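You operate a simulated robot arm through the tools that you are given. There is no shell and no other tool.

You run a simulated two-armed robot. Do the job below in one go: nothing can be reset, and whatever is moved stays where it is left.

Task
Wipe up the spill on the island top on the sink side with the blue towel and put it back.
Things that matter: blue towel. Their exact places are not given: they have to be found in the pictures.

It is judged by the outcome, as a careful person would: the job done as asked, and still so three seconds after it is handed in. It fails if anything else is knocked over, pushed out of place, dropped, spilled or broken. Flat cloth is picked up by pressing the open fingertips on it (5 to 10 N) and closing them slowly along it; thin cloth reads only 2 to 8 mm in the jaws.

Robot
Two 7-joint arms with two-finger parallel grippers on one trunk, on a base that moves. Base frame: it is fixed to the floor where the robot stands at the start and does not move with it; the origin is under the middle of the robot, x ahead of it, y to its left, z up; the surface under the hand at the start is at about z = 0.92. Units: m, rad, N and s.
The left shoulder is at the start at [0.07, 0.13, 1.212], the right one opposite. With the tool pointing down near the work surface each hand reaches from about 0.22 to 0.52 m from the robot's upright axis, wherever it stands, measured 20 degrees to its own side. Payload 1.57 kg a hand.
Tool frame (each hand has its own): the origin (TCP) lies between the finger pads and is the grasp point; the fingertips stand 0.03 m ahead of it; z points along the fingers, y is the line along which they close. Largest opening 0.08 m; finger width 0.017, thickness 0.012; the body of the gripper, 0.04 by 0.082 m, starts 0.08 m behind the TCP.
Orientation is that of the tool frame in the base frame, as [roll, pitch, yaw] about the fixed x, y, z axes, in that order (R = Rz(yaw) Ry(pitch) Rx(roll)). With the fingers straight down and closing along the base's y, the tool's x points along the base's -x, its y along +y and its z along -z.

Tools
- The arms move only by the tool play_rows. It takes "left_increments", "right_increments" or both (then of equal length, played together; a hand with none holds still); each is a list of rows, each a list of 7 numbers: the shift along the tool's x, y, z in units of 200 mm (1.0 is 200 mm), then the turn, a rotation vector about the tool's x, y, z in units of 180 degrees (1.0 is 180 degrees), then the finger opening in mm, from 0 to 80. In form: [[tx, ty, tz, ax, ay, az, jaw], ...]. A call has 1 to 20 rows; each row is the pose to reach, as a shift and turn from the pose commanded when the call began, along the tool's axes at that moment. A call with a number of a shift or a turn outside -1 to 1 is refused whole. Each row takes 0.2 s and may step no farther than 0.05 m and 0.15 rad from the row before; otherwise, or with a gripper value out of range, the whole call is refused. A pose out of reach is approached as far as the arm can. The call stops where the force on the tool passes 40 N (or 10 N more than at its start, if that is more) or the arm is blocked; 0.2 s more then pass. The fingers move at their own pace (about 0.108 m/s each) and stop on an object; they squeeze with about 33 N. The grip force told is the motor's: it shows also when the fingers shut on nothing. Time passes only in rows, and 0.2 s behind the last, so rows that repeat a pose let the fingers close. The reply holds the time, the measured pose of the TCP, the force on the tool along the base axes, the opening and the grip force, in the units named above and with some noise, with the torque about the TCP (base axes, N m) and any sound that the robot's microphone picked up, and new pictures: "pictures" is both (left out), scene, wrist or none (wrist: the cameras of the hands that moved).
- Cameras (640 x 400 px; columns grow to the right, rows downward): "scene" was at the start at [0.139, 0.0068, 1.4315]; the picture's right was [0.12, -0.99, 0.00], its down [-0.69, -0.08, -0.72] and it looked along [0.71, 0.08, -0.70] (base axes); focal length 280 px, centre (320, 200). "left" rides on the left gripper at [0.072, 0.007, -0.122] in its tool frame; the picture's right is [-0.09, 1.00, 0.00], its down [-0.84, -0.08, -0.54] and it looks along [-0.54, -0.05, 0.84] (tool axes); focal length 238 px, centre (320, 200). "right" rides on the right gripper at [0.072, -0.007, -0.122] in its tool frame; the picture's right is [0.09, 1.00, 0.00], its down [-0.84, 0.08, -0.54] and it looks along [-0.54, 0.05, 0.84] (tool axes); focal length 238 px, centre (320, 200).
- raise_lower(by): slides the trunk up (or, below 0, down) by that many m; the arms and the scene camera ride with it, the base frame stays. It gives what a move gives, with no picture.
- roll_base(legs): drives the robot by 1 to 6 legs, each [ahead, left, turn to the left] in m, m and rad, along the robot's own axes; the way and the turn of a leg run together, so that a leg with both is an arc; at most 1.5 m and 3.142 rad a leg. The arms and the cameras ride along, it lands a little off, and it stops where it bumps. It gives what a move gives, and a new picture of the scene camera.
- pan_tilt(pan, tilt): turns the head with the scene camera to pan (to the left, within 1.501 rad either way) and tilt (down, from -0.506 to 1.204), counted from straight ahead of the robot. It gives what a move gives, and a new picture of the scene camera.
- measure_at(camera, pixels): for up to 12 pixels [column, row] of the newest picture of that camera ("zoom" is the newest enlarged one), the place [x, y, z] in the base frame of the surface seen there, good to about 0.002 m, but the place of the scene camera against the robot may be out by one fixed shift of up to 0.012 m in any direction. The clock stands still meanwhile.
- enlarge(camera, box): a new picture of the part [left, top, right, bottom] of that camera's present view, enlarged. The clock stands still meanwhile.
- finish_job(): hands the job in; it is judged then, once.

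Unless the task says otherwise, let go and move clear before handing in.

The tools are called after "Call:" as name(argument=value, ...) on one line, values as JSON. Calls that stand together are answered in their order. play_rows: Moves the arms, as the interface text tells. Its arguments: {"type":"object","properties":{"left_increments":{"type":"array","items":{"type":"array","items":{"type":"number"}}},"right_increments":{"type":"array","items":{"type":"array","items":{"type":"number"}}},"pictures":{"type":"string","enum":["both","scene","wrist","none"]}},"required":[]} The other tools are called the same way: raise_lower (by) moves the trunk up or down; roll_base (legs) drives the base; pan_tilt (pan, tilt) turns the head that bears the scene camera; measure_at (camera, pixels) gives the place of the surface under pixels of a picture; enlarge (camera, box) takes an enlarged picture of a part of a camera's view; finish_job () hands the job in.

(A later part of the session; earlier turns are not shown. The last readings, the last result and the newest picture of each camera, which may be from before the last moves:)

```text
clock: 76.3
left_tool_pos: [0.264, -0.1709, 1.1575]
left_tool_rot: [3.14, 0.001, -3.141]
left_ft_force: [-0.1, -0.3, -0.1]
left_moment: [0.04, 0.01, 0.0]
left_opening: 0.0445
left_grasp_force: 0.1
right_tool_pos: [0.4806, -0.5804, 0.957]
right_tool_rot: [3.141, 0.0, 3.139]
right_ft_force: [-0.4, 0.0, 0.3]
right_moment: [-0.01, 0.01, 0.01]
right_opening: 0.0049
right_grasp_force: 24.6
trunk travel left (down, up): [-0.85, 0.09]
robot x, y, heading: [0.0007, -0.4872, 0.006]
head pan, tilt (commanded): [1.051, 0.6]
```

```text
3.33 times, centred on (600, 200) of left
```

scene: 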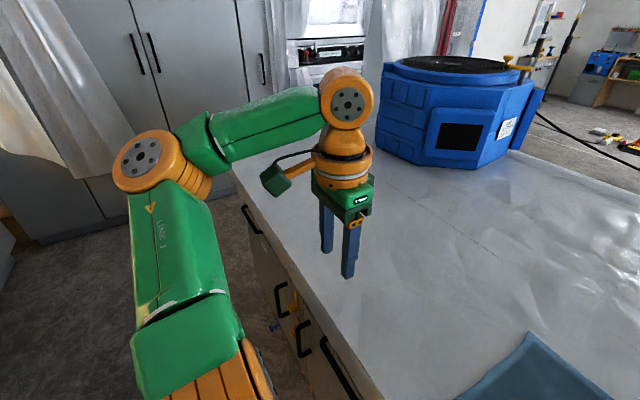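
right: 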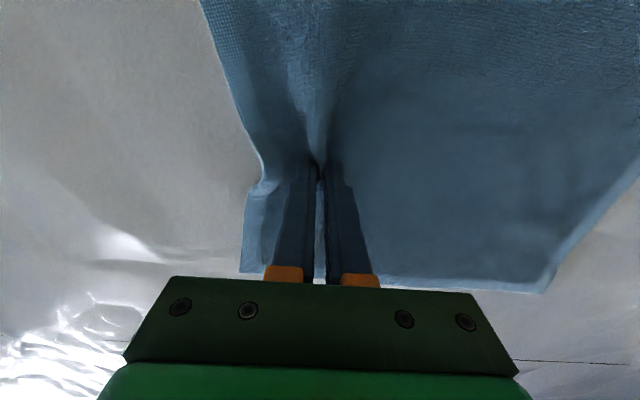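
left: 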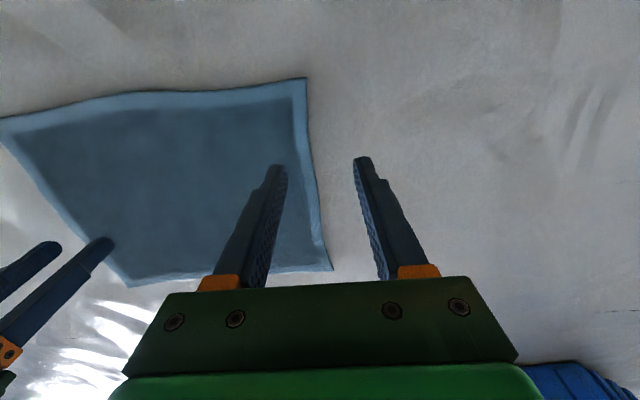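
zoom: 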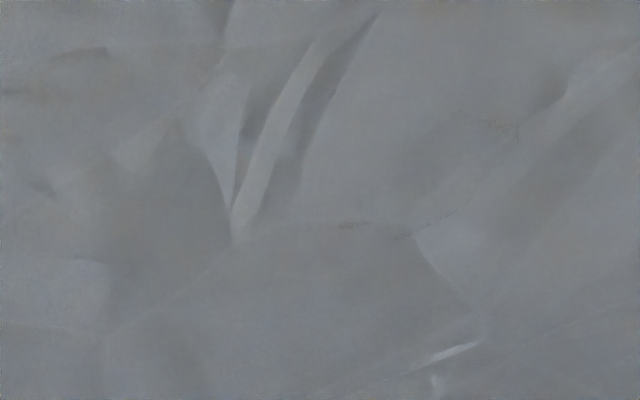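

Faint specks and a thin rim outline something around (0.43–0.6, 0.35–0.55). I lift the towel clear so it hangs, then drive left for a close look.

Call:
play_rows(right_increments=[[0, 0, -0.2, 0, 0, 0, 0], [0.05, 0, -0.4, 0, 0, 0, 0], [0.1, 0, -0.6, 0, 0, 0, 0], [0.15, 0, -0.8, 0, 0, 0, 0], [0.2, 0, -1.0, 0, 0, 0, 0]], pictures="none")

Call:
play_rows(right_increments=[[0.05, 0, -0.2, 0, 0, 0, 0], [0.1, 0, -0.4, 0, 0, 0, 0], [0.1, 0, -0.5, 0, 0, 0, 0], [0.1, 0, -0.5, 0, 0, 0, 0]], pictures="both")

```text
clock: 77.5
left_tool_pos: [0.2636, -0.1714, 1.1567]
left_tool_rot: [-3.141, 0.002, -3.141]
left_ft_force: [-0.2, -0.9, -0.1]
left_moment: [-0.01, -0.05, -0.02]
left_opening: 0.0448
left_grasp_force: 0.1
right_tool_pos: [0.4404, -0.5782, 1.1575]
right_tool_rot: [3.141, 0.003, 3.14]
right_ft_force: [0.1, 0.9, 0.0]
right_moment: [0.04, 0.0, 0.05]
right_opening: 0.0049
right_grasp_force: 24.8
trunk travel left (down, up): [-0.85, 0.09]
robot x, y, heading: [0.0025, -0.4865, 0.001]
head pan, tilt (commanded): [1.051, 0.6]
```

```text
clock: 78.5
left_tool_pos: [0.2634, -0.1715, 1.1587]
left_tool_rot: [-3.141, 0.002, 3.141]
left_ft_force: [0.1, 0.1, -0.7]
left_moment: [-0.02, -0.04, 0.0]
left_opening: 0.045
left_grasp_force: 0.1
right_tool_pos: [0.4032, -0.5873, 1.2426]
right_tool_rot: [3.14, -0.005, 3.135]
right_ft_force: [-0.8, -0.7, -0.4]
right_moment: [0.03, -0.02, 0.03]
right_opening: 0.0047
right_grasp_force: 25.4
right hand out of reach, approached as far as the arm can: row 2, 3, 4
trunk travel left (down, up): [-0.85, 0.09]
robot x, y, heading: [0.0035, -0.4906, -0.004]
head pan, tilt (commanded): [1.051, 0.6]
```

scene: 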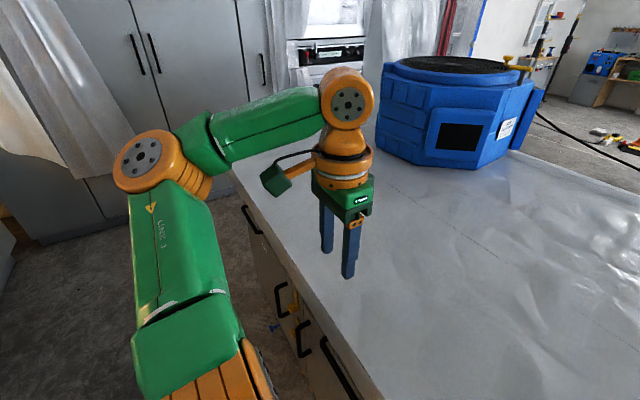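
right: 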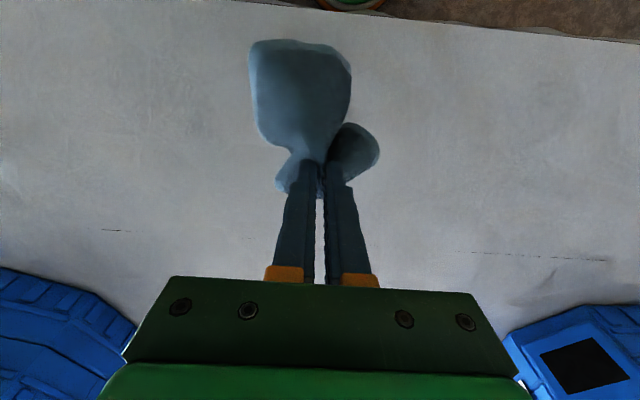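

The towel hangs clear of the top. I drive left and look closely at the suspect area around (0.5, 0.45).

Call:
roll_base(legs=[[0, 0.7, 0]])

Call:
pan_tilt(pan=0.5, tilt=0.85)

Call:
enlarge(camera="left", box=[0, 0, 640, 400])

Call:
enlarge(camera="left", box=[260, 80, 420, 180])

Call:
enlarge(camera="left", box=[400, 80, 560, 260])

```text
clock: 82.3
left_tool_pos: [0.2681, 0.5181, 1.1594]
left_tool_rot: [3.141, 0.002, 3.137]
left_ft_force: [-0.1, 0.1, 0.1]
left_moment: [0.02, 0.05, -0.03]
left_opening: 0.0449
left_grasp_force: 0.1
right_tool_pos: [0.4056, 0.1039, 1.2427]
right_tool_rot: [3.14, -0.006, 3.129]
right_ft_force: [0.4, -0.5, -0.6]
right_moment: [0.03, 0.03, 0.04]
right_opening: 0.0046
right_grasp_force: 24.7
trunk travel left (down, up): [-0.85, 0.09]
robot x, y, heading: [0.0051, 0.202, -0.008]
head pan, tilt (commanded): [1.051, 0.6]
```

scene: 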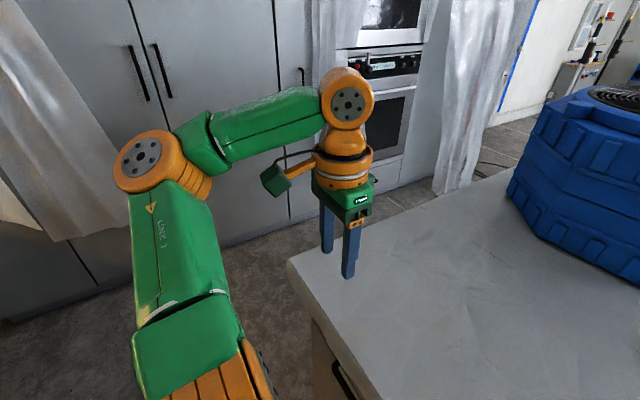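

```text
clock: 83.3
left_tool_pos: [0.2691, 0.5205, 1.1574]
left_tool_rot: [-3.141, 0.003, 3.138]
left_ft_force: [-0.5, -0.1, -0.8]
left_moment: [0.0, 0.0, 0.0]
left_opening: 0.0449
left_grasp_force: 0.0
right_tool_pos: [0.4035, 0.104, 1.243]
right_tool_rot: [3.141, -0.005, 3.127]
right_ft_force: [-0.5, -0.6, 0.3]
right_moment: [-0.01, 0.04, 0.07]
right_opening: 0.0048
right_grasp_force: 25.2
trunk travel left (down, up): [-0.85, 0.09]
robot x, y, heading: [0.0037, 0.2023, -0.005]
head pan, tilt (commanded): [0.499, 0.85]
```

scene: 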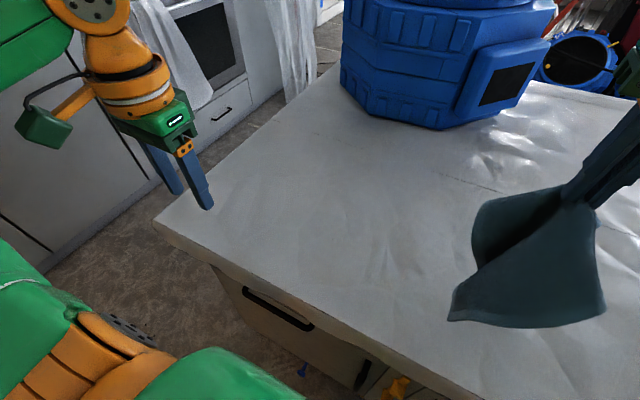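

```text
1.00 times, centred on (320, 200) of left (not enlarged: the box is as wide or as high as the picture)
```

zoom: 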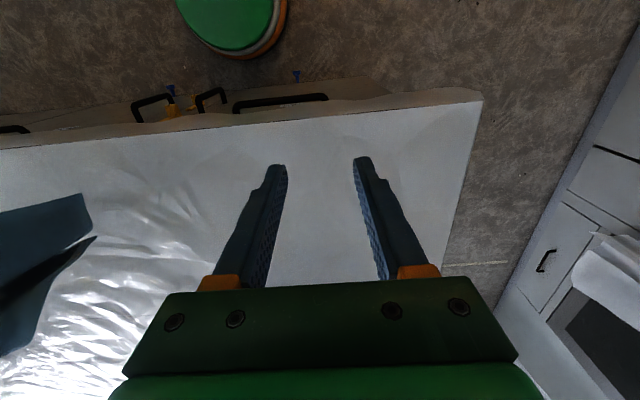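

```text
4.00 times, centred on (340, 130) of left
```

zoom: 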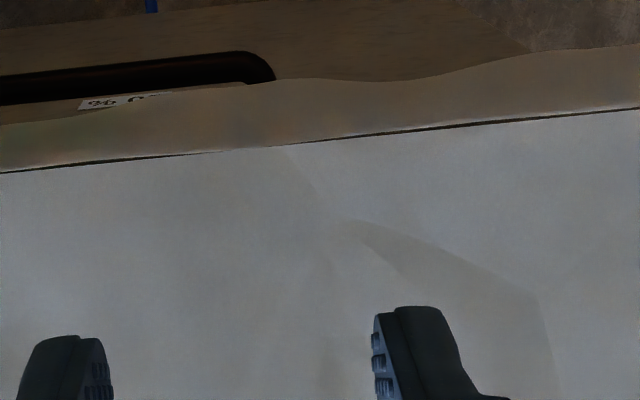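

```text
2.22 times, centred on (480, 170) of left
```

zoom: 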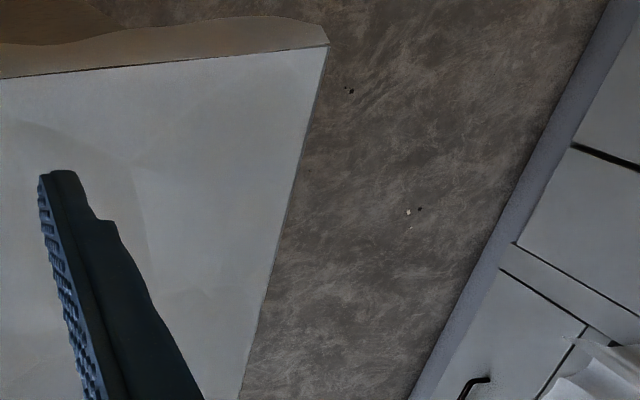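

The towel hangs at the right of the view; the suspect area lies around (330, 200) of the scene picture. I enlarge it.

Call:
enlarge(camera="scene", box=[240, 110, 480, 260])

Call:
enlarge(camera="scene", box=[300, 150, 460, 250])

Call:
enlarge(camera="scene", box=[180, 160, 340, 260])

Call:
enlarge(camera="scene", box=[300, 240, 460, 340])

```text
2.67 times, centred on (360, 185) of scene
```

zoom: 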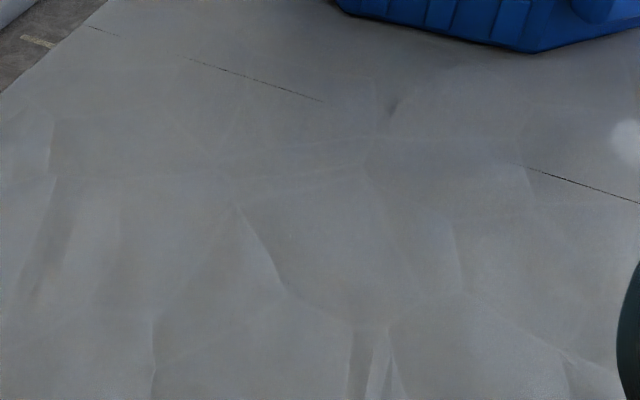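

```text
4.00 times, centred on (380, 200) of scene
```

zoom: 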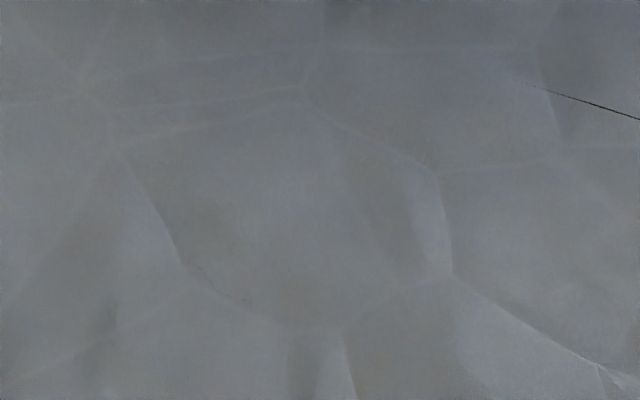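

```text
4.00 times, centred on (260, 210) of scene
```

zoom: 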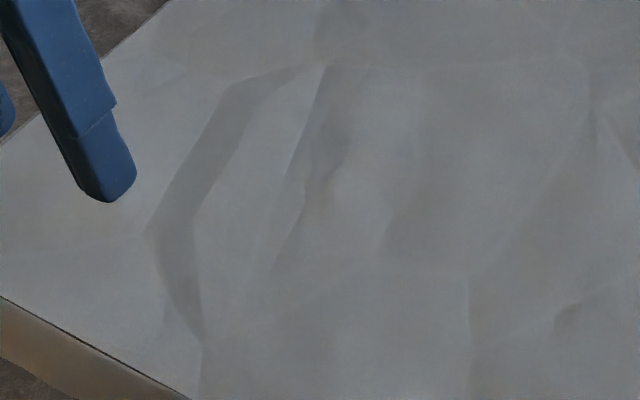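

```text
4.00 times, centred on (380, 290) of scene
```

zoom: 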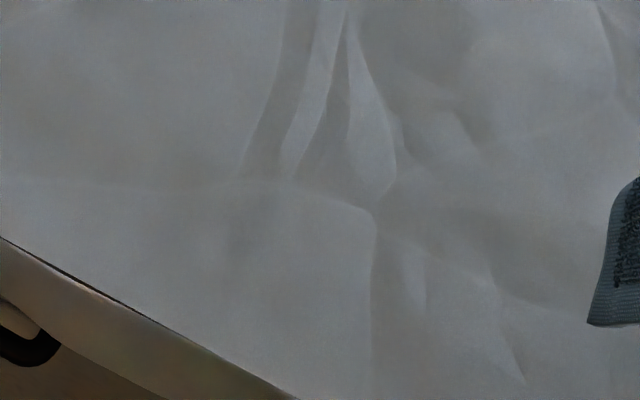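

There are tiny specks along an edge near (355, 221), matching a faint smudge I noticed earlier at about (0.48, 0.36). I zoom much closer there.

Call:
enlarge(camera="scene", box=[315, 195, 395, 245])

Call:
measure_at(camera="zoom", pixels=[[50, 50], [320, 50], [600, 50], [50, 200], [200, 200], [320, 200], [450, 200], [600, 200], [50, 350], [320, 350], [600, 350]])

Call:
enlarge(camera="scene", box=[235, 195, 315, 245])

Call:
enlarge(camera="scene", box=[380, 230, 460, 280])

```text
8.00 times, centred on (355, 220) of scene
```

zoom: 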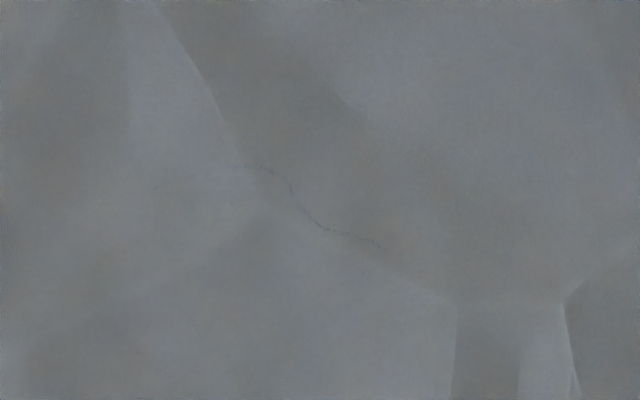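

```text
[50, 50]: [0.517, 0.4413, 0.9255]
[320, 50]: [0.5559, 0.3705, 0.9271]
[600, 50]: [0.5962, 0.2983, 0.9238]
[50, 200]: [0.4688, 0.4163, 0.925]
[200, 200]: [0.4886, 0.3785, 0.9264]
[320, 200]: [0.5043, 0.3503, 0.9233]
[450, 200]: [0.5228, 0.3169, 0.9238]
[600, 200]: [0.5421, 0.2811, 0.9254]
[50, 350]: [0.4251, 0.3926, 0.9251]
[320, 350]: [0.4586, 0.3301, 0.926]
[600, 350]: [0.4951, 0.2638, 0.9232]
```

```text
8.00 times, centred on (275, 220) of scene
```

zoom: 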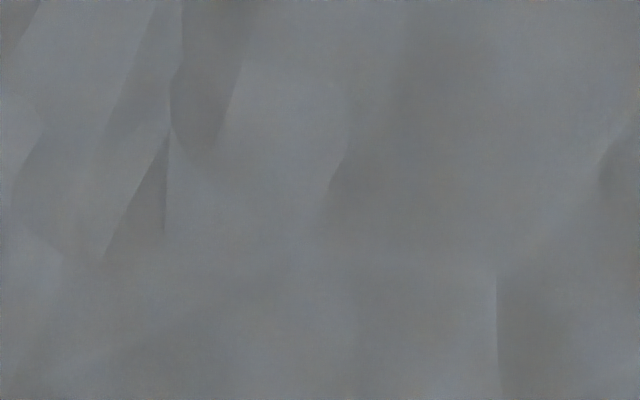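

```text
8.00 times, centred on (420, 255) of scene
```

zoom: 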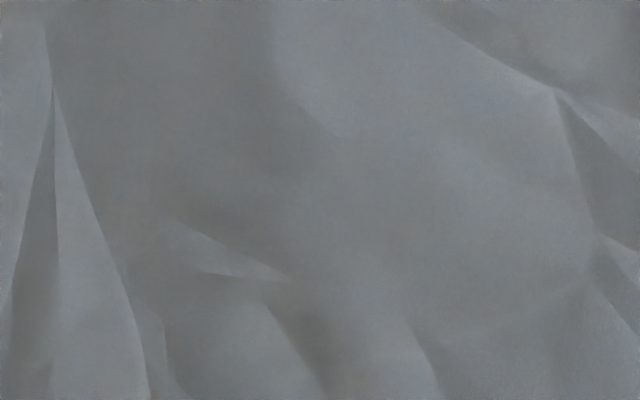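

At 8× these are only crease shadows and hairlines. A clear film should show as a mirror-like patch at grazing angle, so I'll back off and use the free left wrist camera low over the aisle, tilted forward, to look along the top against the windows.

Call:
roll_base(legs=[[-0.42, 0, 0]])

Call:
play_rows(left_increments=[[0, 0, 0.15, 0, 0, 0, 45], [0, 0, 0.3, 0, -0.04, 0, 45], [0, 0, 0.45, 0, -0.08, 0, 45], [0, 0, 0.6, 0, -0.12, 0, 45], [0, 0, 0.6, 0, -0.16, 0, 45], [0, 0, 0.6, 0, -0.2, 0, 45], [0, 0, 0.6, 0, -0.2, 0, 45]], pictures="both")

```text
clock: 85.9
left_tool_pos: [-0.1527, 0.5232, 1.1578]
left_tool_rot: [-3.141, 0.0, 3.141]
left_ft_force: [0.1, -0.6, 0.0]
left_moment: [0.0, 0.01, 0.02]
left_opening: 0.0449
left_grasp_force: 0.0
right_tool_pos: [-0.0142, 0.1077, 1.242]
right_tool_rot: [3.141, -0.006, 3.133]
right_ft_force: [0.0, 0.4, 0.4]
right_moment: [0.01, 0.01, 0.02]
right_opening: 0.0049
right_grasp_force: 24.6
trunk travel left (down, up): [-0.85, 0.09]
robot x, y, heading: [-0.4129, 0.2059, 0.001]
head pan, tilt (commanded): [0.499, 0.85]
```

scene: 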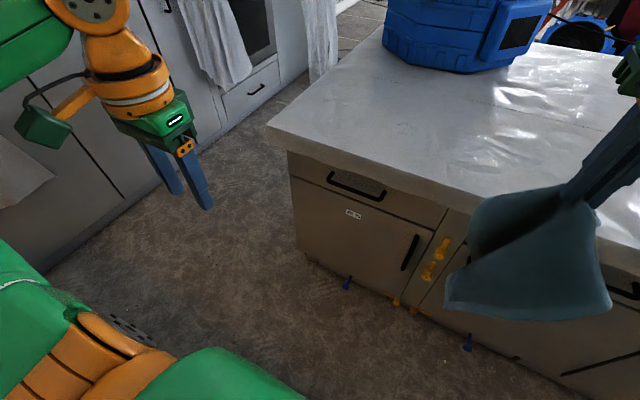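

```text
clock: 87.5
left_tool_pos: [-0.1438, 0.5431, 1.0369]
left_tool_rot: [-3.14, 0.63, 3.141]
left_ft_force: [0.4, 0.3, -0.1]
left_moment: [-0.01, 0.0, 0.02]
left_opening: 0.045
left_grasp_force: 0.0
left hand out of reach, approached as far as the arm can: row 5, 6, 7
right_tool_pos: [-0.0171, 0.1074, 1.243]
right_tool_rot: [3.141, -0.005, 3.135]
right_ft_force: [0.3, -0.6, -1.1]
right_moment: [0.01, -0.02, 0.03]
right_opening: 0.005
right_grasp_force: 25.0
trunk travel left (down, up): [-0.85, 0.09]
robot x, y, heading: [-0.4126, 0.2079, -0.002]
head pan, tilt (commanded): [0.499, 0.85]
```

scene: 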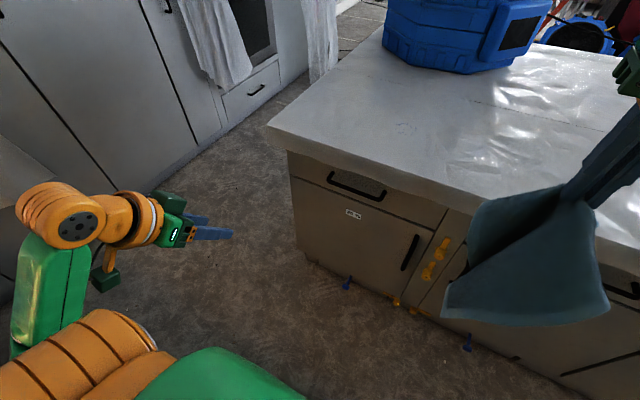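
left: 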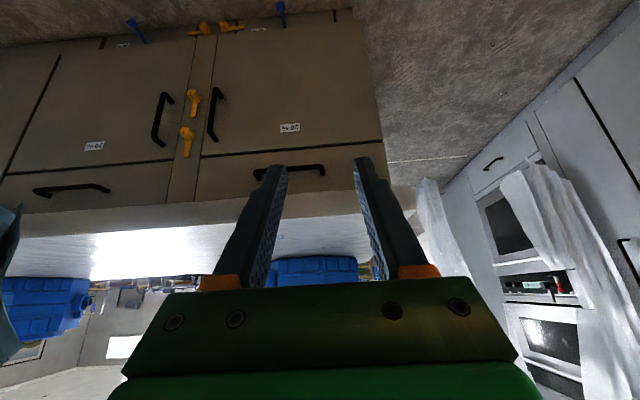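

From here the scene picture shows a small speckled mark on the top at about (402, 127). I zoom on that and on the grazing wrist view.

Call:
enlarge(camera="scene", box=[340, 80, 500, 180])

Call:
measure_at(camera="scene", pixels=[[395, 123], [402, 127], [414, 131], [450, 160], [480, 160], [350, 110]])

Call:
enlarge(camera="left", box=[0, 180, 240, 300])

Call:
enlarge(camera="left", box=[240, 180, 440, 290])

```text
4.00 times, centred on (420, 130) of scene
```

zoom: 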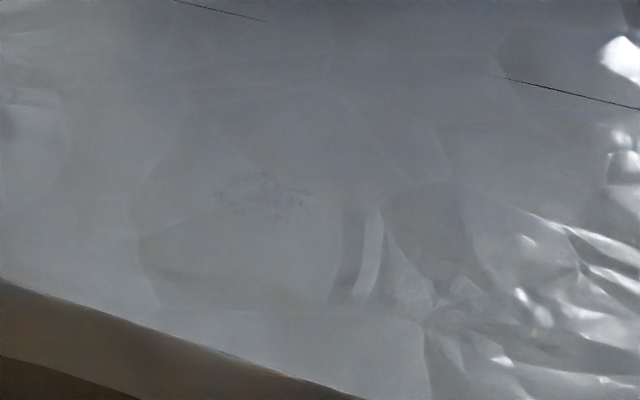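

```text
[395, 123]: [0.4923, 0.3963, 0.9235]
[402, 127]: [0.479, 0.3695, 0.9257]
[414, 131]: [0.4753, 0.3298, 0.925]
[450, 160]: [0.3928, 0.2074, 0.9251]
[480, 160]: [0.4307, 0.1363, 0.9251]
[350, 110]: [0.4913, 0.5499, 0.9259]
```

```text
2.67 times, centred on (120, 240) of left
```

zoom: 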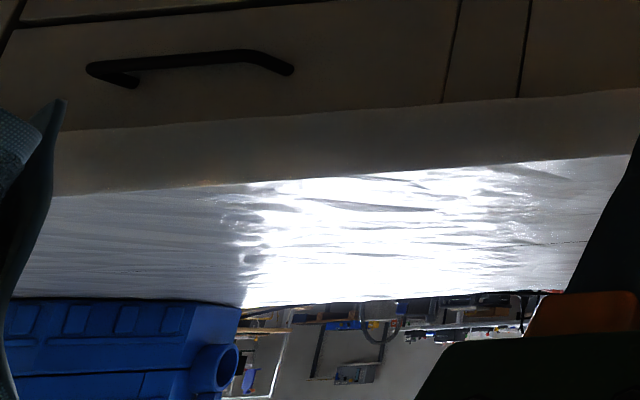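

```text
3.20 times, centred on (340, 235) of left
```

zoom: 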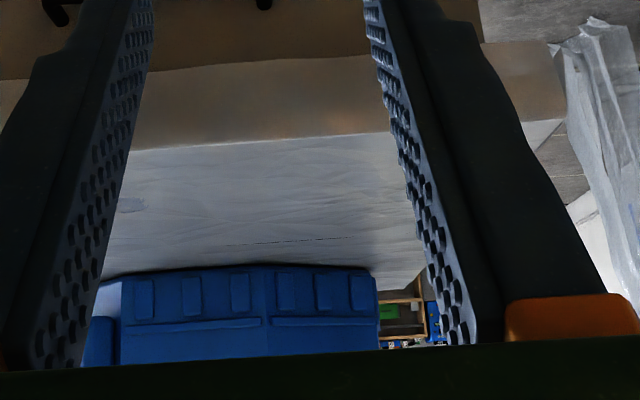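

Found it: the zoom shows a faint bluish, almost clear outline at zoom (215–310, 172–215), i.e. about (0.48, 0.37), and the grazing view shows a pale oval at (130, 205) there too. I zoom closer and measure its extent.

Call:
enlarge(camera="scene", box=[372, 105, 436, 145])

Call:
measure_at(camera="zoom", pixels=[[100, 200], [200, 200], [300, 200], [320, 250], [400, 250], [450, 200], [320, 150], [250, 130], [550, 250]])

Call:
enlarge(camera="left", box=[255, 215, 335, 265])

```text
10.00 times, centred on (404, 125) of scene
```

zoom: 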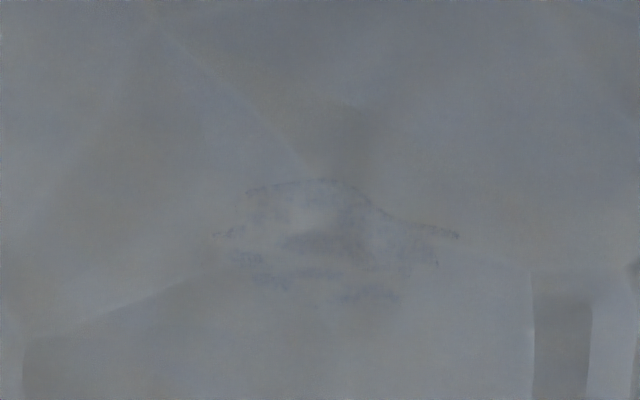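

```text
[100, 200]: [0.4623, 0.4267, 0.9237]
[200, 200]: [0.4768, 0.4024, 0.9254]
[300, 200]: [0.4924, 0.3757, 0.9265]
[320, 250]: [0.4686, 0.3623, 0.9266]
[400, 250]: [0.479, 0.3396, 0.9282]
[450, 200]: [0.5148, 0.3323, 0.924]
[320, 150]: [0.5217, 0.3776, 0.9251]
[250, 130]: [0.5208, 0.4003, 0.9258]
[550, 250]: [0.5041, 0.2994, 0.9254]
```

```text
8.00 times, centred on (295, 240) of left
```

zoom: 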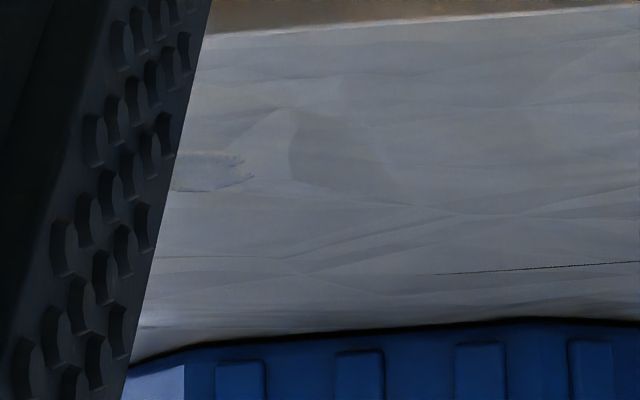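

The bluish film spans roughly x 0.45–0.51, y 0.33–0.40 (centre about (0.48, 0.365)). I shift the base right by 0.12 so the grazing wrist view isn't hidden by a finger, to see its full extent.

Call:
roll_base(legs=[[0, -0.14, 0]])

Call:
enlarge(camera="left", box=[200, 190, 440, 290])

Call:
enlarge(camera="left", box=[270, 210, 370, 270])

Call:
pan_tilt(pan=0.4, tilt=0.6)

Call:
enlarge(camera="scene", box=[240, 120, 400, 220])

```text
clock: 88.8
left_tool_pos: [-0.1442, 0.4056, 1.0367]
left_tool_rot: [-3.136, 0.629, -3.138]
left_ft_force: [-1.7, 0.1, 0.0]
left_moment: [0.01, -0.03, 0.01]
left_opening: 0.0448
left_grasp_force: 0.1
right_tool_pos: [-0.0167, -0.0276, 1.2433]
right_tool_rot: [-3.141, -0.005, 3.135]
right_ft_force: [-0.3, 0.8, -1.4]
right_moment: [0.0, 0.0, 0.04]
right_opening: 0.0045
right_grasp_force: 25.2
trunk travel left (down, up): [-0.85, 0.09]
robot x, y, heading: [-0.4158, 0.0664, -0.003]
head pan, tilt (commanded): [0.499, 0.85]
```

scene: 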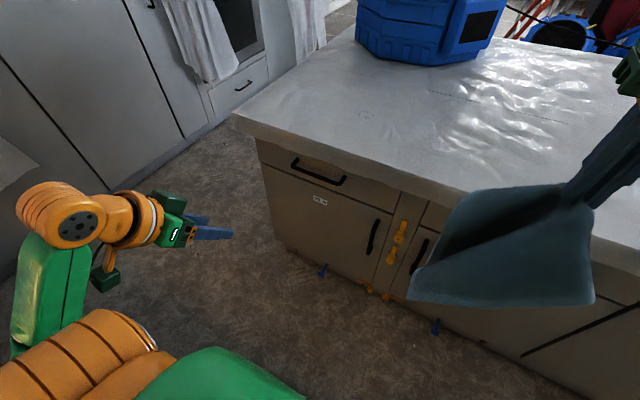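

```text
2.67 times, centred on (320, 240) of left
```

zoom: 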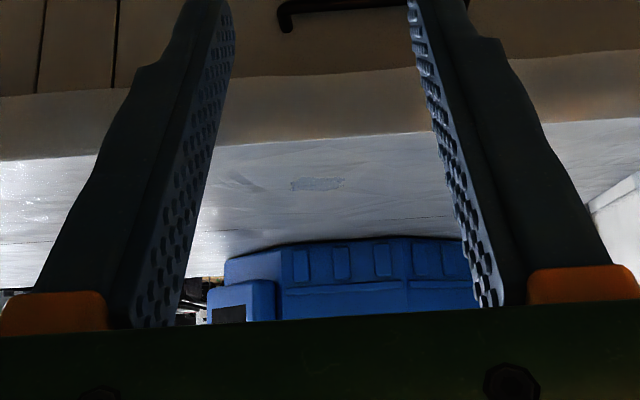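

```text
6.40 times, centred on (320, 240) of left
```

zoom: 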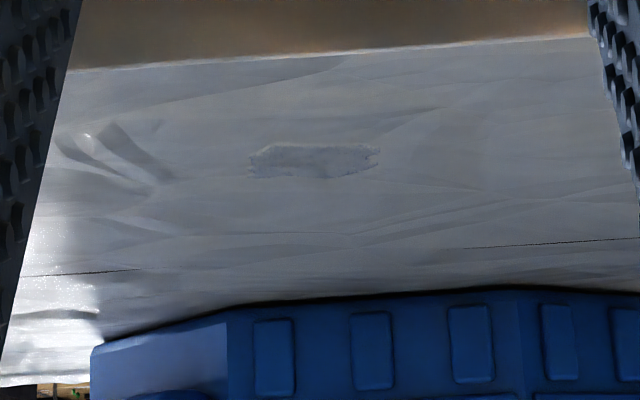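

```text
clock: 89.6
left_tool_pos: [-0.1439, 0.4031, 1.0387]
left_tool_rot: [-3.141, 0.629, 3.139]
left_ft_force: [-0.2, 0.2, 0.1]
left_moment: [0.0, -0.03, 0.0]
left_opening: 0.0452
left_grasp_force: 0.1
right_tool_pos: [-0.016, -0.0308, 1.2424]
right_tool_rot: [3.14, -0.005, 3.135]
right_ft_force: [1.0, 0.9, -1.0]
right_moment: [-0.01, 0.01, -0.02]
right_opening: 0.0047
right_grasp_force: 25.4
trunk travel left (down, up): [-0.85, 0.09]
robot x, y, heading: [-0.4138, 0.0674, 0.004]
head pan, tilt (commanded): [0.4, 0.6]
```

scene: 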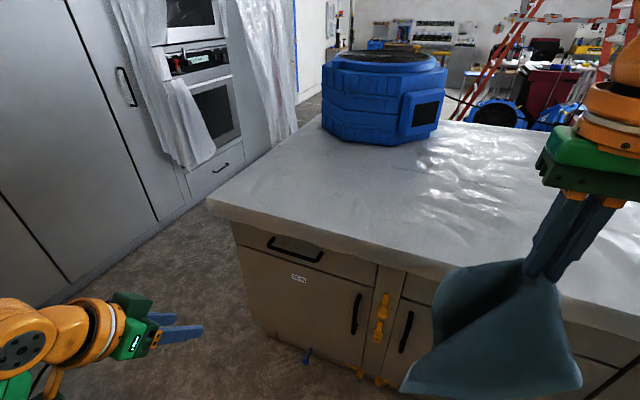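

```text
4.00 times, centred on (320, 170) of scene
```

zoom: 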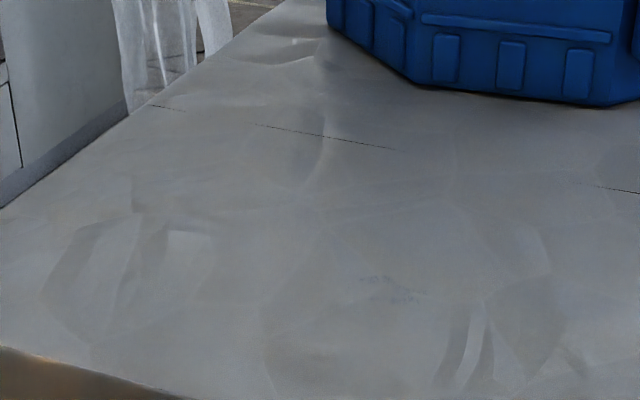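

The grazing picture clearly shows a clear, bluish puddle with a ragged rim (zoom (250–380, 143–180)). I measure its edges.

Call:
enlarge(camera="left", box=[300, 220, 340, 245])

Call:
measure_at(camera="zoom", pixels=[[140, 200], [200, 130], [320, 160], [450, 170], [520, 160], [480, 230], [320, 250], [160, 270], [320, 200]])

```text
16.00 times, centred on (320, 232) of left
```

zoom: 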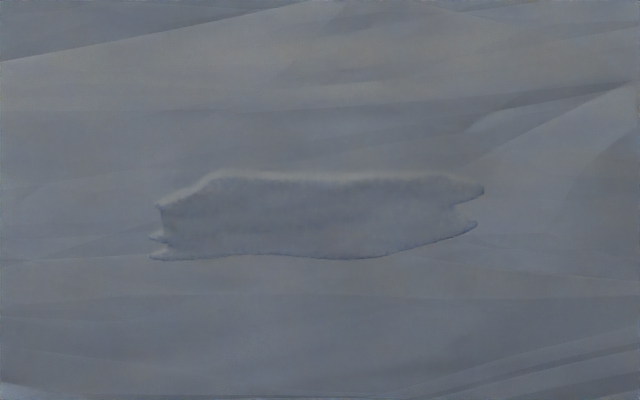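

```text
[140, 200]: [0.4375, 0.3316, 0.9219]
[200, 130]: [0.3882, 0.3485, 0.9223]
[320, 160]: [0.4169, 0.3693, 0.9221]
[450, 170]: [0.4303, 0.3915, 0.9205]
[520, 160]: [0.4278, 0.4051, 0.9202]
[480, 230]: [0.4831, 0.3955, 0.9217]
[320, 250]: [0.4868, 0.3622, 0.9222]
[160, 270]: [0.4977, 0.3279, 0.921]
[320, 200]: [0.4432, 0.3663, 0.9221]
```

The puddle spans about x 0.43–0.495, y 0.33–0.398 (centre (0.462, 0.364)), about 7 cm across. I set the left hand back upright and high, then bring the base to where the right hand can lower the towel onto it.

Call:
play_rows(left_increments=[[-0.07, 0, -0.097, 0, 0.04, 0, 45], [-0.141, 0, -0.194, 0, 0.08, 0, 45], [-0.212, 0, -0.291, 0, 0.12, 0, 45], [-0.282, 0, -0.388, 0, 0.16, 0, 45], [-0.353, 0, -0.485, 0, 0.2, 0, 45], [-0.353, 0, -0.485, 0, 0.2, 0, 45]], pictures="none")

Call:
roll_base(legs=[[0, 0.4, 0], [0.415, 0, 0]])

Call:
pan_tilt(pan=-0.1, tilt=0.9)

```text
clock: 91.0
left_tool_pos: [-0.1434, 0.4037, 1.1569]
left_tool_rot: [-3.138, -0.001, -3.139]
left_ft_force: [0.7, -0.3, -0.1]
left_moment: [0.0, 0.0, 0.0]
left_opening: 0.0451
left_grasp_force: 0.0
left hand out of reach, approached as far as the arm can: row 4
right_tool_pos: [-0.017, -0.0307, 1.2427]
right_tool_rot: [3.139, -0.004, 3.134]
right_ft_force: [0.6, 0.4, -0.5]
right_moment: [0.02, 0.04, 0.04]
right_opening: 0.0047
right_grasp_force: 25.2
trunk travel left (down, up): [-0.85, 0.09]
robot x, y, heading: [-0.4173, 0.0645, -0.001]
head pan, tilt (commanded): [0.4, 0.6]
```

```text
clock: 95.6
left_tool_pos: [0.2706, 0.7992, 1.1572]
left_tool_rot: [3.14, 0.003, -3.139]
left_ft_force: [-0.5, -0.1, -0.3]
left_moment: [0.01, -0.02, 0.0]
left_opening: 0.0451
left_grasp_force: 0.1
right_tool_pos: [0.3972, 0.3659, 1.2438]
right_tool_rot: [3.141, -0.003, 3.137]
right_ft_force: [-0.9, -0.7, -0.5]
right_moment: [0.0, 0.0, 0.0]
right_opening: 0.0048
right_grasp_force: 25.8
trunk travel left (down, up): [-0.85, 0.09]
robot x, y, heading: [0.001, 0.4612, 0.001]
head pan, tilt (commanded): [0.4, 0.6]
```

scene: 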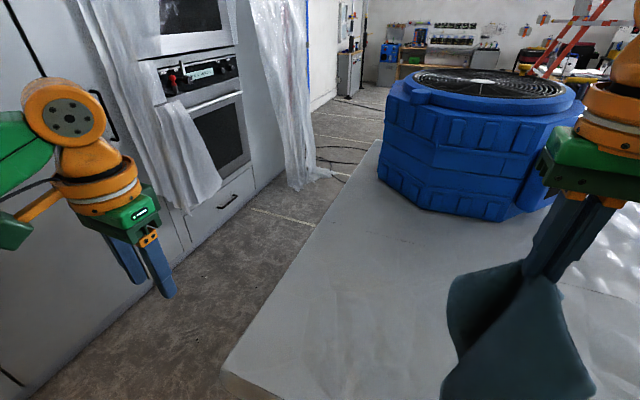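

```text
clock: 96.5
left_tool_pos: [0.2733, 0.8001, 1.1575]
left_tool_rot: [3.141, 0.0, -3.14]
left_ft_force: [-0.5, -0.7, 0.2]
left_moment: [0.0, -0.01, -0.02]
left_opening: 0.045
left_grasp_force: 0.0
right_tool_pos: [0.4008, 0.3656, 1.2443]
right_tool_rot: [3.141, -0.005, 3.136]
right_ft_force: [-0.5, 0.5, -0.3]
right_moment: [0.04, 0.01, 0.05]
right_opening: 0.0048
right_grasp_force: 25.4
trunk travel left (down, up): [-0.85, 0.09]
robot x, y, heading: [0.0013, 0.4618, 0.004]
head pan, tilt (commanded): [-0.099, 0.901]
```

scene: 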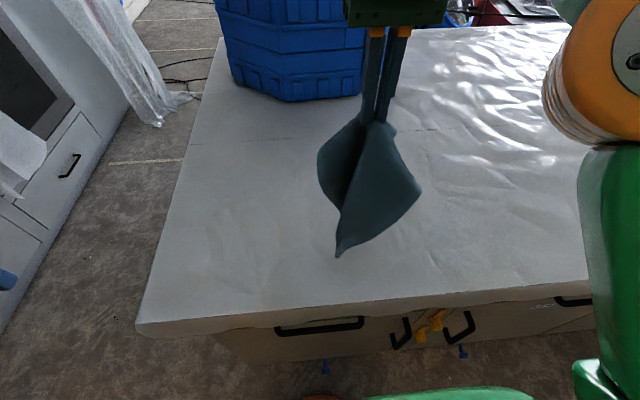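

The towel hangs right above the spill area. I lower it onto the puddle at (0.462, 0.364), first most of the way.

Call:
play_rows(right_increments=[[-0.06, 0, 0.12, 0, 0, 0, 0], [-0.12, 0, 0.24, 0, 0, 0, 0], [-0.18, 0, 0.36, 0, 0, 0, 0], [-0.24, 0, 0.48, 0, 0, 0, 0], [-0.3, 0, 0.6, 0, 0, 0, 0], [-0.305, 0, 0.72, 0, 0, 0, 0], [-0.305, 0, 0.84, 0, 0, 0, 0], [-0.305, 0, 0.95, 0, 0, 0, 0], [-0.305, 0, 0.95, 0, 0, 0, 0]], pictures="both")

```text
clock: 98.5
left_tool_pos: [0.2725, 0.8011, 1.1574]
left_tool_rot: [3.142, 0.003, -3.138]
left_ft_force: [-0.4, -0.6, -0.5]
left_moment: [0.01, -0.01, 0.0]
left_opening: 0.0452
left_grasp_force: 0.0
right_tool_pos: [0.4594, 0.3663, 1.0523]
right_tool_rot: [3.141, -0.005, 3.136]
right_ft_force: [-0.1, -0.6, 0.5]
right_moment: [0.03, 0.0, 0.01]
right_opening: 0.0049
right_grasp_force: 25.2
trunk travel left (down, up): [-0.85, 0.09]
robot x, y, heading: [0.0008, 0.4625, 0.004]
head pan, tilt (commanded): [-0.099, 0.901]
```

scene: 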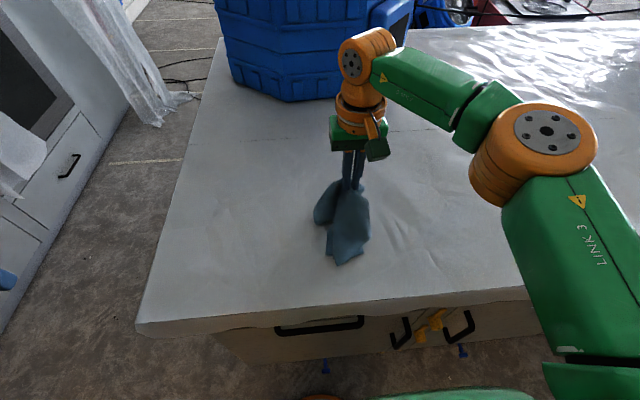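
right: 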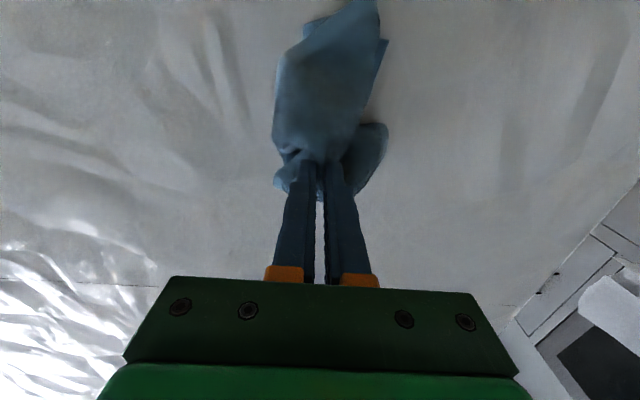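

The towel folds down onto the spot. I keep lowering slowly and watch the force.

Call:
play_rows(right_increments=[[0, 0, 0.1, 0, 0, 0, 0], [0, 0, 0.2, 0, 0, 0, 0], [0, 0, 0.3, 0, 0, 0, 0], [0, 0, 0.38, 0, 0, 0, 0], [0, 0, 0.42, 0, 0, 0, 0], [0, 0, 0.42, 0, 0, 0, 0]], pictures="both")

```text
clock: 99.9
left_tool_pos: [0.269, 0.8009, 1.1588]
left_tool_rot: [3.141, 0.004, -3.139]
left_ft_force: [0.9, 0.0, 0.3]
left_moment: [0.01, -0.01, -0.04]
left_opening: 0.0453
left_grasp_force: 0.0
right_tool_pos: [0.457, 0.3657, 0.9708]
right_tool_rot: [3.14, 0.002, 3.135]
right_ft_force: [4.1, -2.2, 26.1]
right_moment: [-0.04, -0.19, 0.0]
right_opening: 0.0049
right_grasp_force: 25.2
trunk travel left (down, up): [-0.85, 0.09]
robot x, y, heading: [0.0044, 0.461, 0.006]
head pan, tilt (commanded): [-0.099, 0.901]
```

scene: 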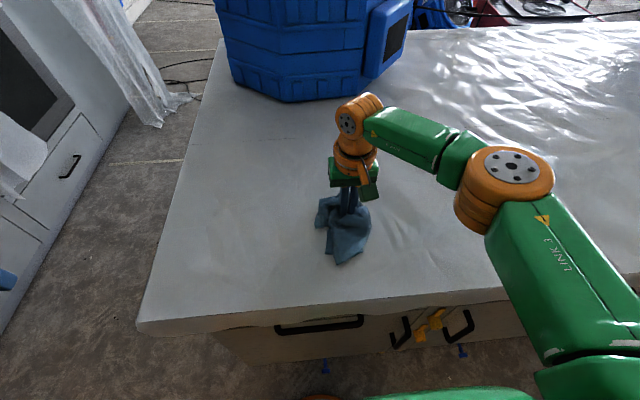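
right: 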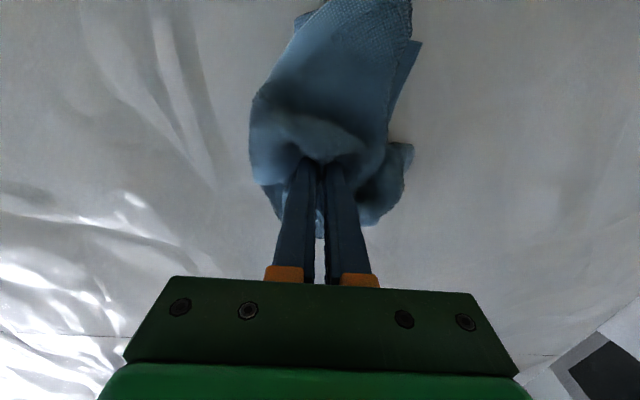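

The wad presses with 26 N; I ease it by 3 mm to bring it to about 10 N.

Call:
play_rows(right_increments=[[0, 0, -0.015, 0, 0, 0, 0], [0, 0, -0.015, 0, 0, 0, 0]], pictures="none")

```text
clock: 100.5
left_tool_pos: [0.2689, 0.8001, 1.1576]
left_tool_rot: [-3.141, 0.003, -3.139]
left_ft_force: [0.5, -0.6, 1.3]
left_moment: [0.0, -0.01, 0.0]
left_opening: 0.0446
left_grasp_force: 0.1
right_tool_pos: [0.4579, 0.3658, 0.9729]
right_tool_rot: [3.141, -0.002, 3.135]
right_ft_force: [2.0, -2.6, 18.2]
right_moment: [-0.04, -0.11, 0.0]
right_opening: 0.0048
right_grasp_force: 25.2
trunk travel left (down, up): [-0.85, 0.09]
robot x, y, heading: [0.002, 0.4629, 0.002]
head pan, tilt (commanded): [-0.099, 0.901]
```

Still 18 N; I ease 2 mm more and scrub in zigzag strokes of ±5 cm over the puddle.

Call:
play_rows(right_increments=[[0.1, 0.1, -0.01, 0, 0, 0, 0], [0.225, 0.225, -0.01, 0, 0, 0, 0], [0.225, 0.025, -0.01, 0, 0, 0, 0], [0.225, -0.2, -0.01, 0, 0, 0, 0], [0.1, -0.25, -0.01, 0, 0, 0, 0], [0.1, -0.05, -0.01, 0, 0, 0, 0], [0.1, 0.175, -0.01, 0, 0, 0, 0], [0, 0.25, -0.01, 0, 0, 0, 0], [0, 0.05, -0.01, 0, 0, 0, 0], [0, -0.15, -0.01, 0, 0, 0, 0], [-0.075, -0.275, -0.01, 0, 0, 0, 0], [-0.1, -0.075, -0.01, 0, 0, 0, 0], [-0.1, 0.125, -0.01, 0, 0, 0, 0], [-0.175, 0.25, -0.01, 0, 0, 0, 0], [-0.225, 0.05, -0.01, 0, 0, 0, 0], [-0.225, -0.175, -0.01, 0, 0, 0, 0], [-0.1, -0.25, -0.01, 0, 0, 0, 0], [0, -0.1, -0.01, 0, 0, 0, 0], [0, 0, -0.01, 0, 0, 0, 0]], pictures="both")

```text
clock: 104.5
left_tool_pos: [0.2706, 0.8005, 1.1573]
left_tool_rot: [-3.14, 0.003, -3.139]
left_ft_force: [-0.2, 0.8, -0.6]
left_moment: [-0.03, -0.01, -0.03]
left_opening: 0.0449
left_grasp_force: 0.1
right_tool_pos: [0.4576, 0.3683, 0.9739]
right_tool_rot: [3.141, -0.003, 3.137]
right_ft_force: [-1.5, -2.6, 4.9]
right_moment: [-0.1, 0.01, 0.01]
right_opening: 0.0049
right_grasp_force: 24.6
right hand out of reach, approached as far as the arm can: row 14, 15, 16
trunk travel left (down, up): [-0.85, 0.09]
robot x, y, heading: [0.0051, 0.4591, 0.002]
head pan, tilt (commanded): [-0.099, 0.901]
```

scene: 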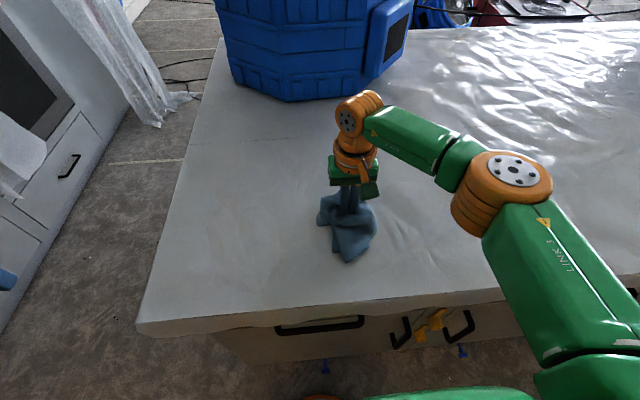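
right: 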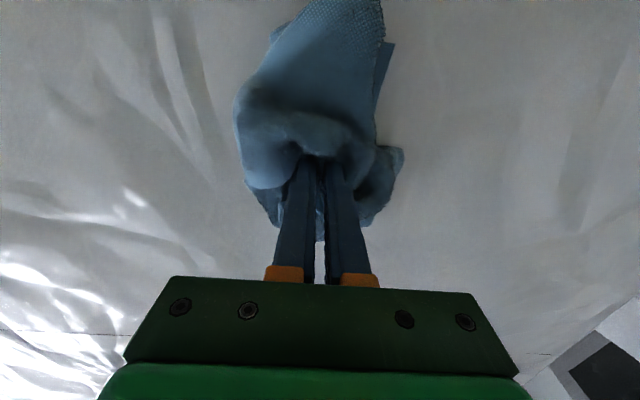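

Force has dropped to 5 N and the far rows hit the reach limit. I press 2 mm deeper and scrub again with strokes across, staying in reach.

Call:
play_rows(right_increments=[[0.15, -0.15, 0.012, 0, 0, 0, 0], [0.225, -0.25, 0.012, 0, 0, 0, 0], [0, -0.25, 0.012, 0, 0, 0, 0], [-0.1, -0.25, 0.012, 0, 0, 0, 0], [-0.1, -0.125, 0.012, 0, 0, 0, 0], [0.1, -0.125, 0.012, 0, 0, 0, 0], [0.225, -0.125, 0.012, 0, 0, 0, 0], [0.225, 0, 0.012, 0, 0, 0, 0], [0, 0, 0.012, 0, 0, 0, 0], [-0.125, 0, 0.012, 0, 0, 0, 0], [-0.125, 0.125, 0.012, 0, 0, 0, 0], [0.075, 0.125, 0.012, 0, 0, 0, 0], [0.225, 0.125, 0.012, 0, 0, 0, 0], [0.225, 0.25, 0.012, 0, 0, 0, 0], [0, 0.25, 0.012, 0, 0, 0, 0], [-0.125, 0.25, 0.012, 0, 0, 0, 0], [-0.125, 0.05, 0.012, 0, 0, 0, 0], [0, 0, 0.012, 0, 0, 0, 0], [0, 0, 0.012, 0, 0, 0, 0]], pictures="both")

```text
clock: 108.5
left_tool_pos: [0.2712, 0.8004, 1.1575]
left_tool_rot: [-3.139, 0.002, -3.139]
left_ft_force: [0.6, -0.5, 1.1]
left_moment: [-0.01, 0.04, -0.02]
left_opening: 0.0449
left_grasp_force: 0.1
right_tool_pos: [0.4575, 0.3657, 0.9721]
right_tool_rot: [-3.139, -0.004, 3.135]
right_ft_force: [4.1, -2.4, 10.1]
right_moment: [0.01, -0.19, 0.02]
right_opening: 0.0047
right_grasp_force: 25.4
right hand out of reach, approached as far as the arm can: row 11, 16, 17
trunk travel left (down, up): [-0.85, 0.09]
robot x, y, heading: [0.0047, 0.4626, 0.001]
head pan, tilt (commanded): [-0.099, 0.901]
```

scene: 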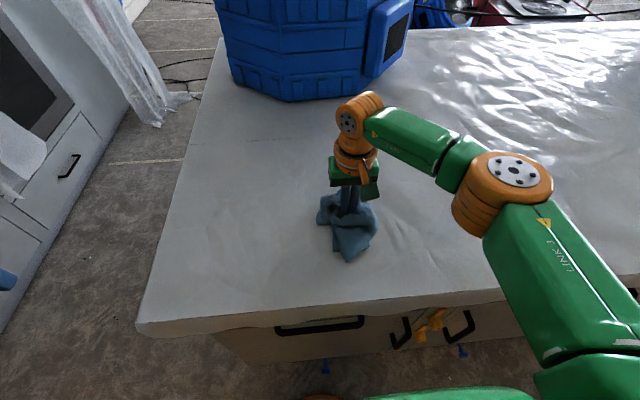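
right: 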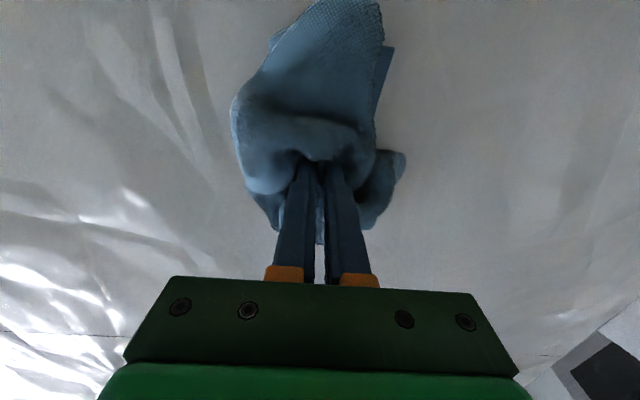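

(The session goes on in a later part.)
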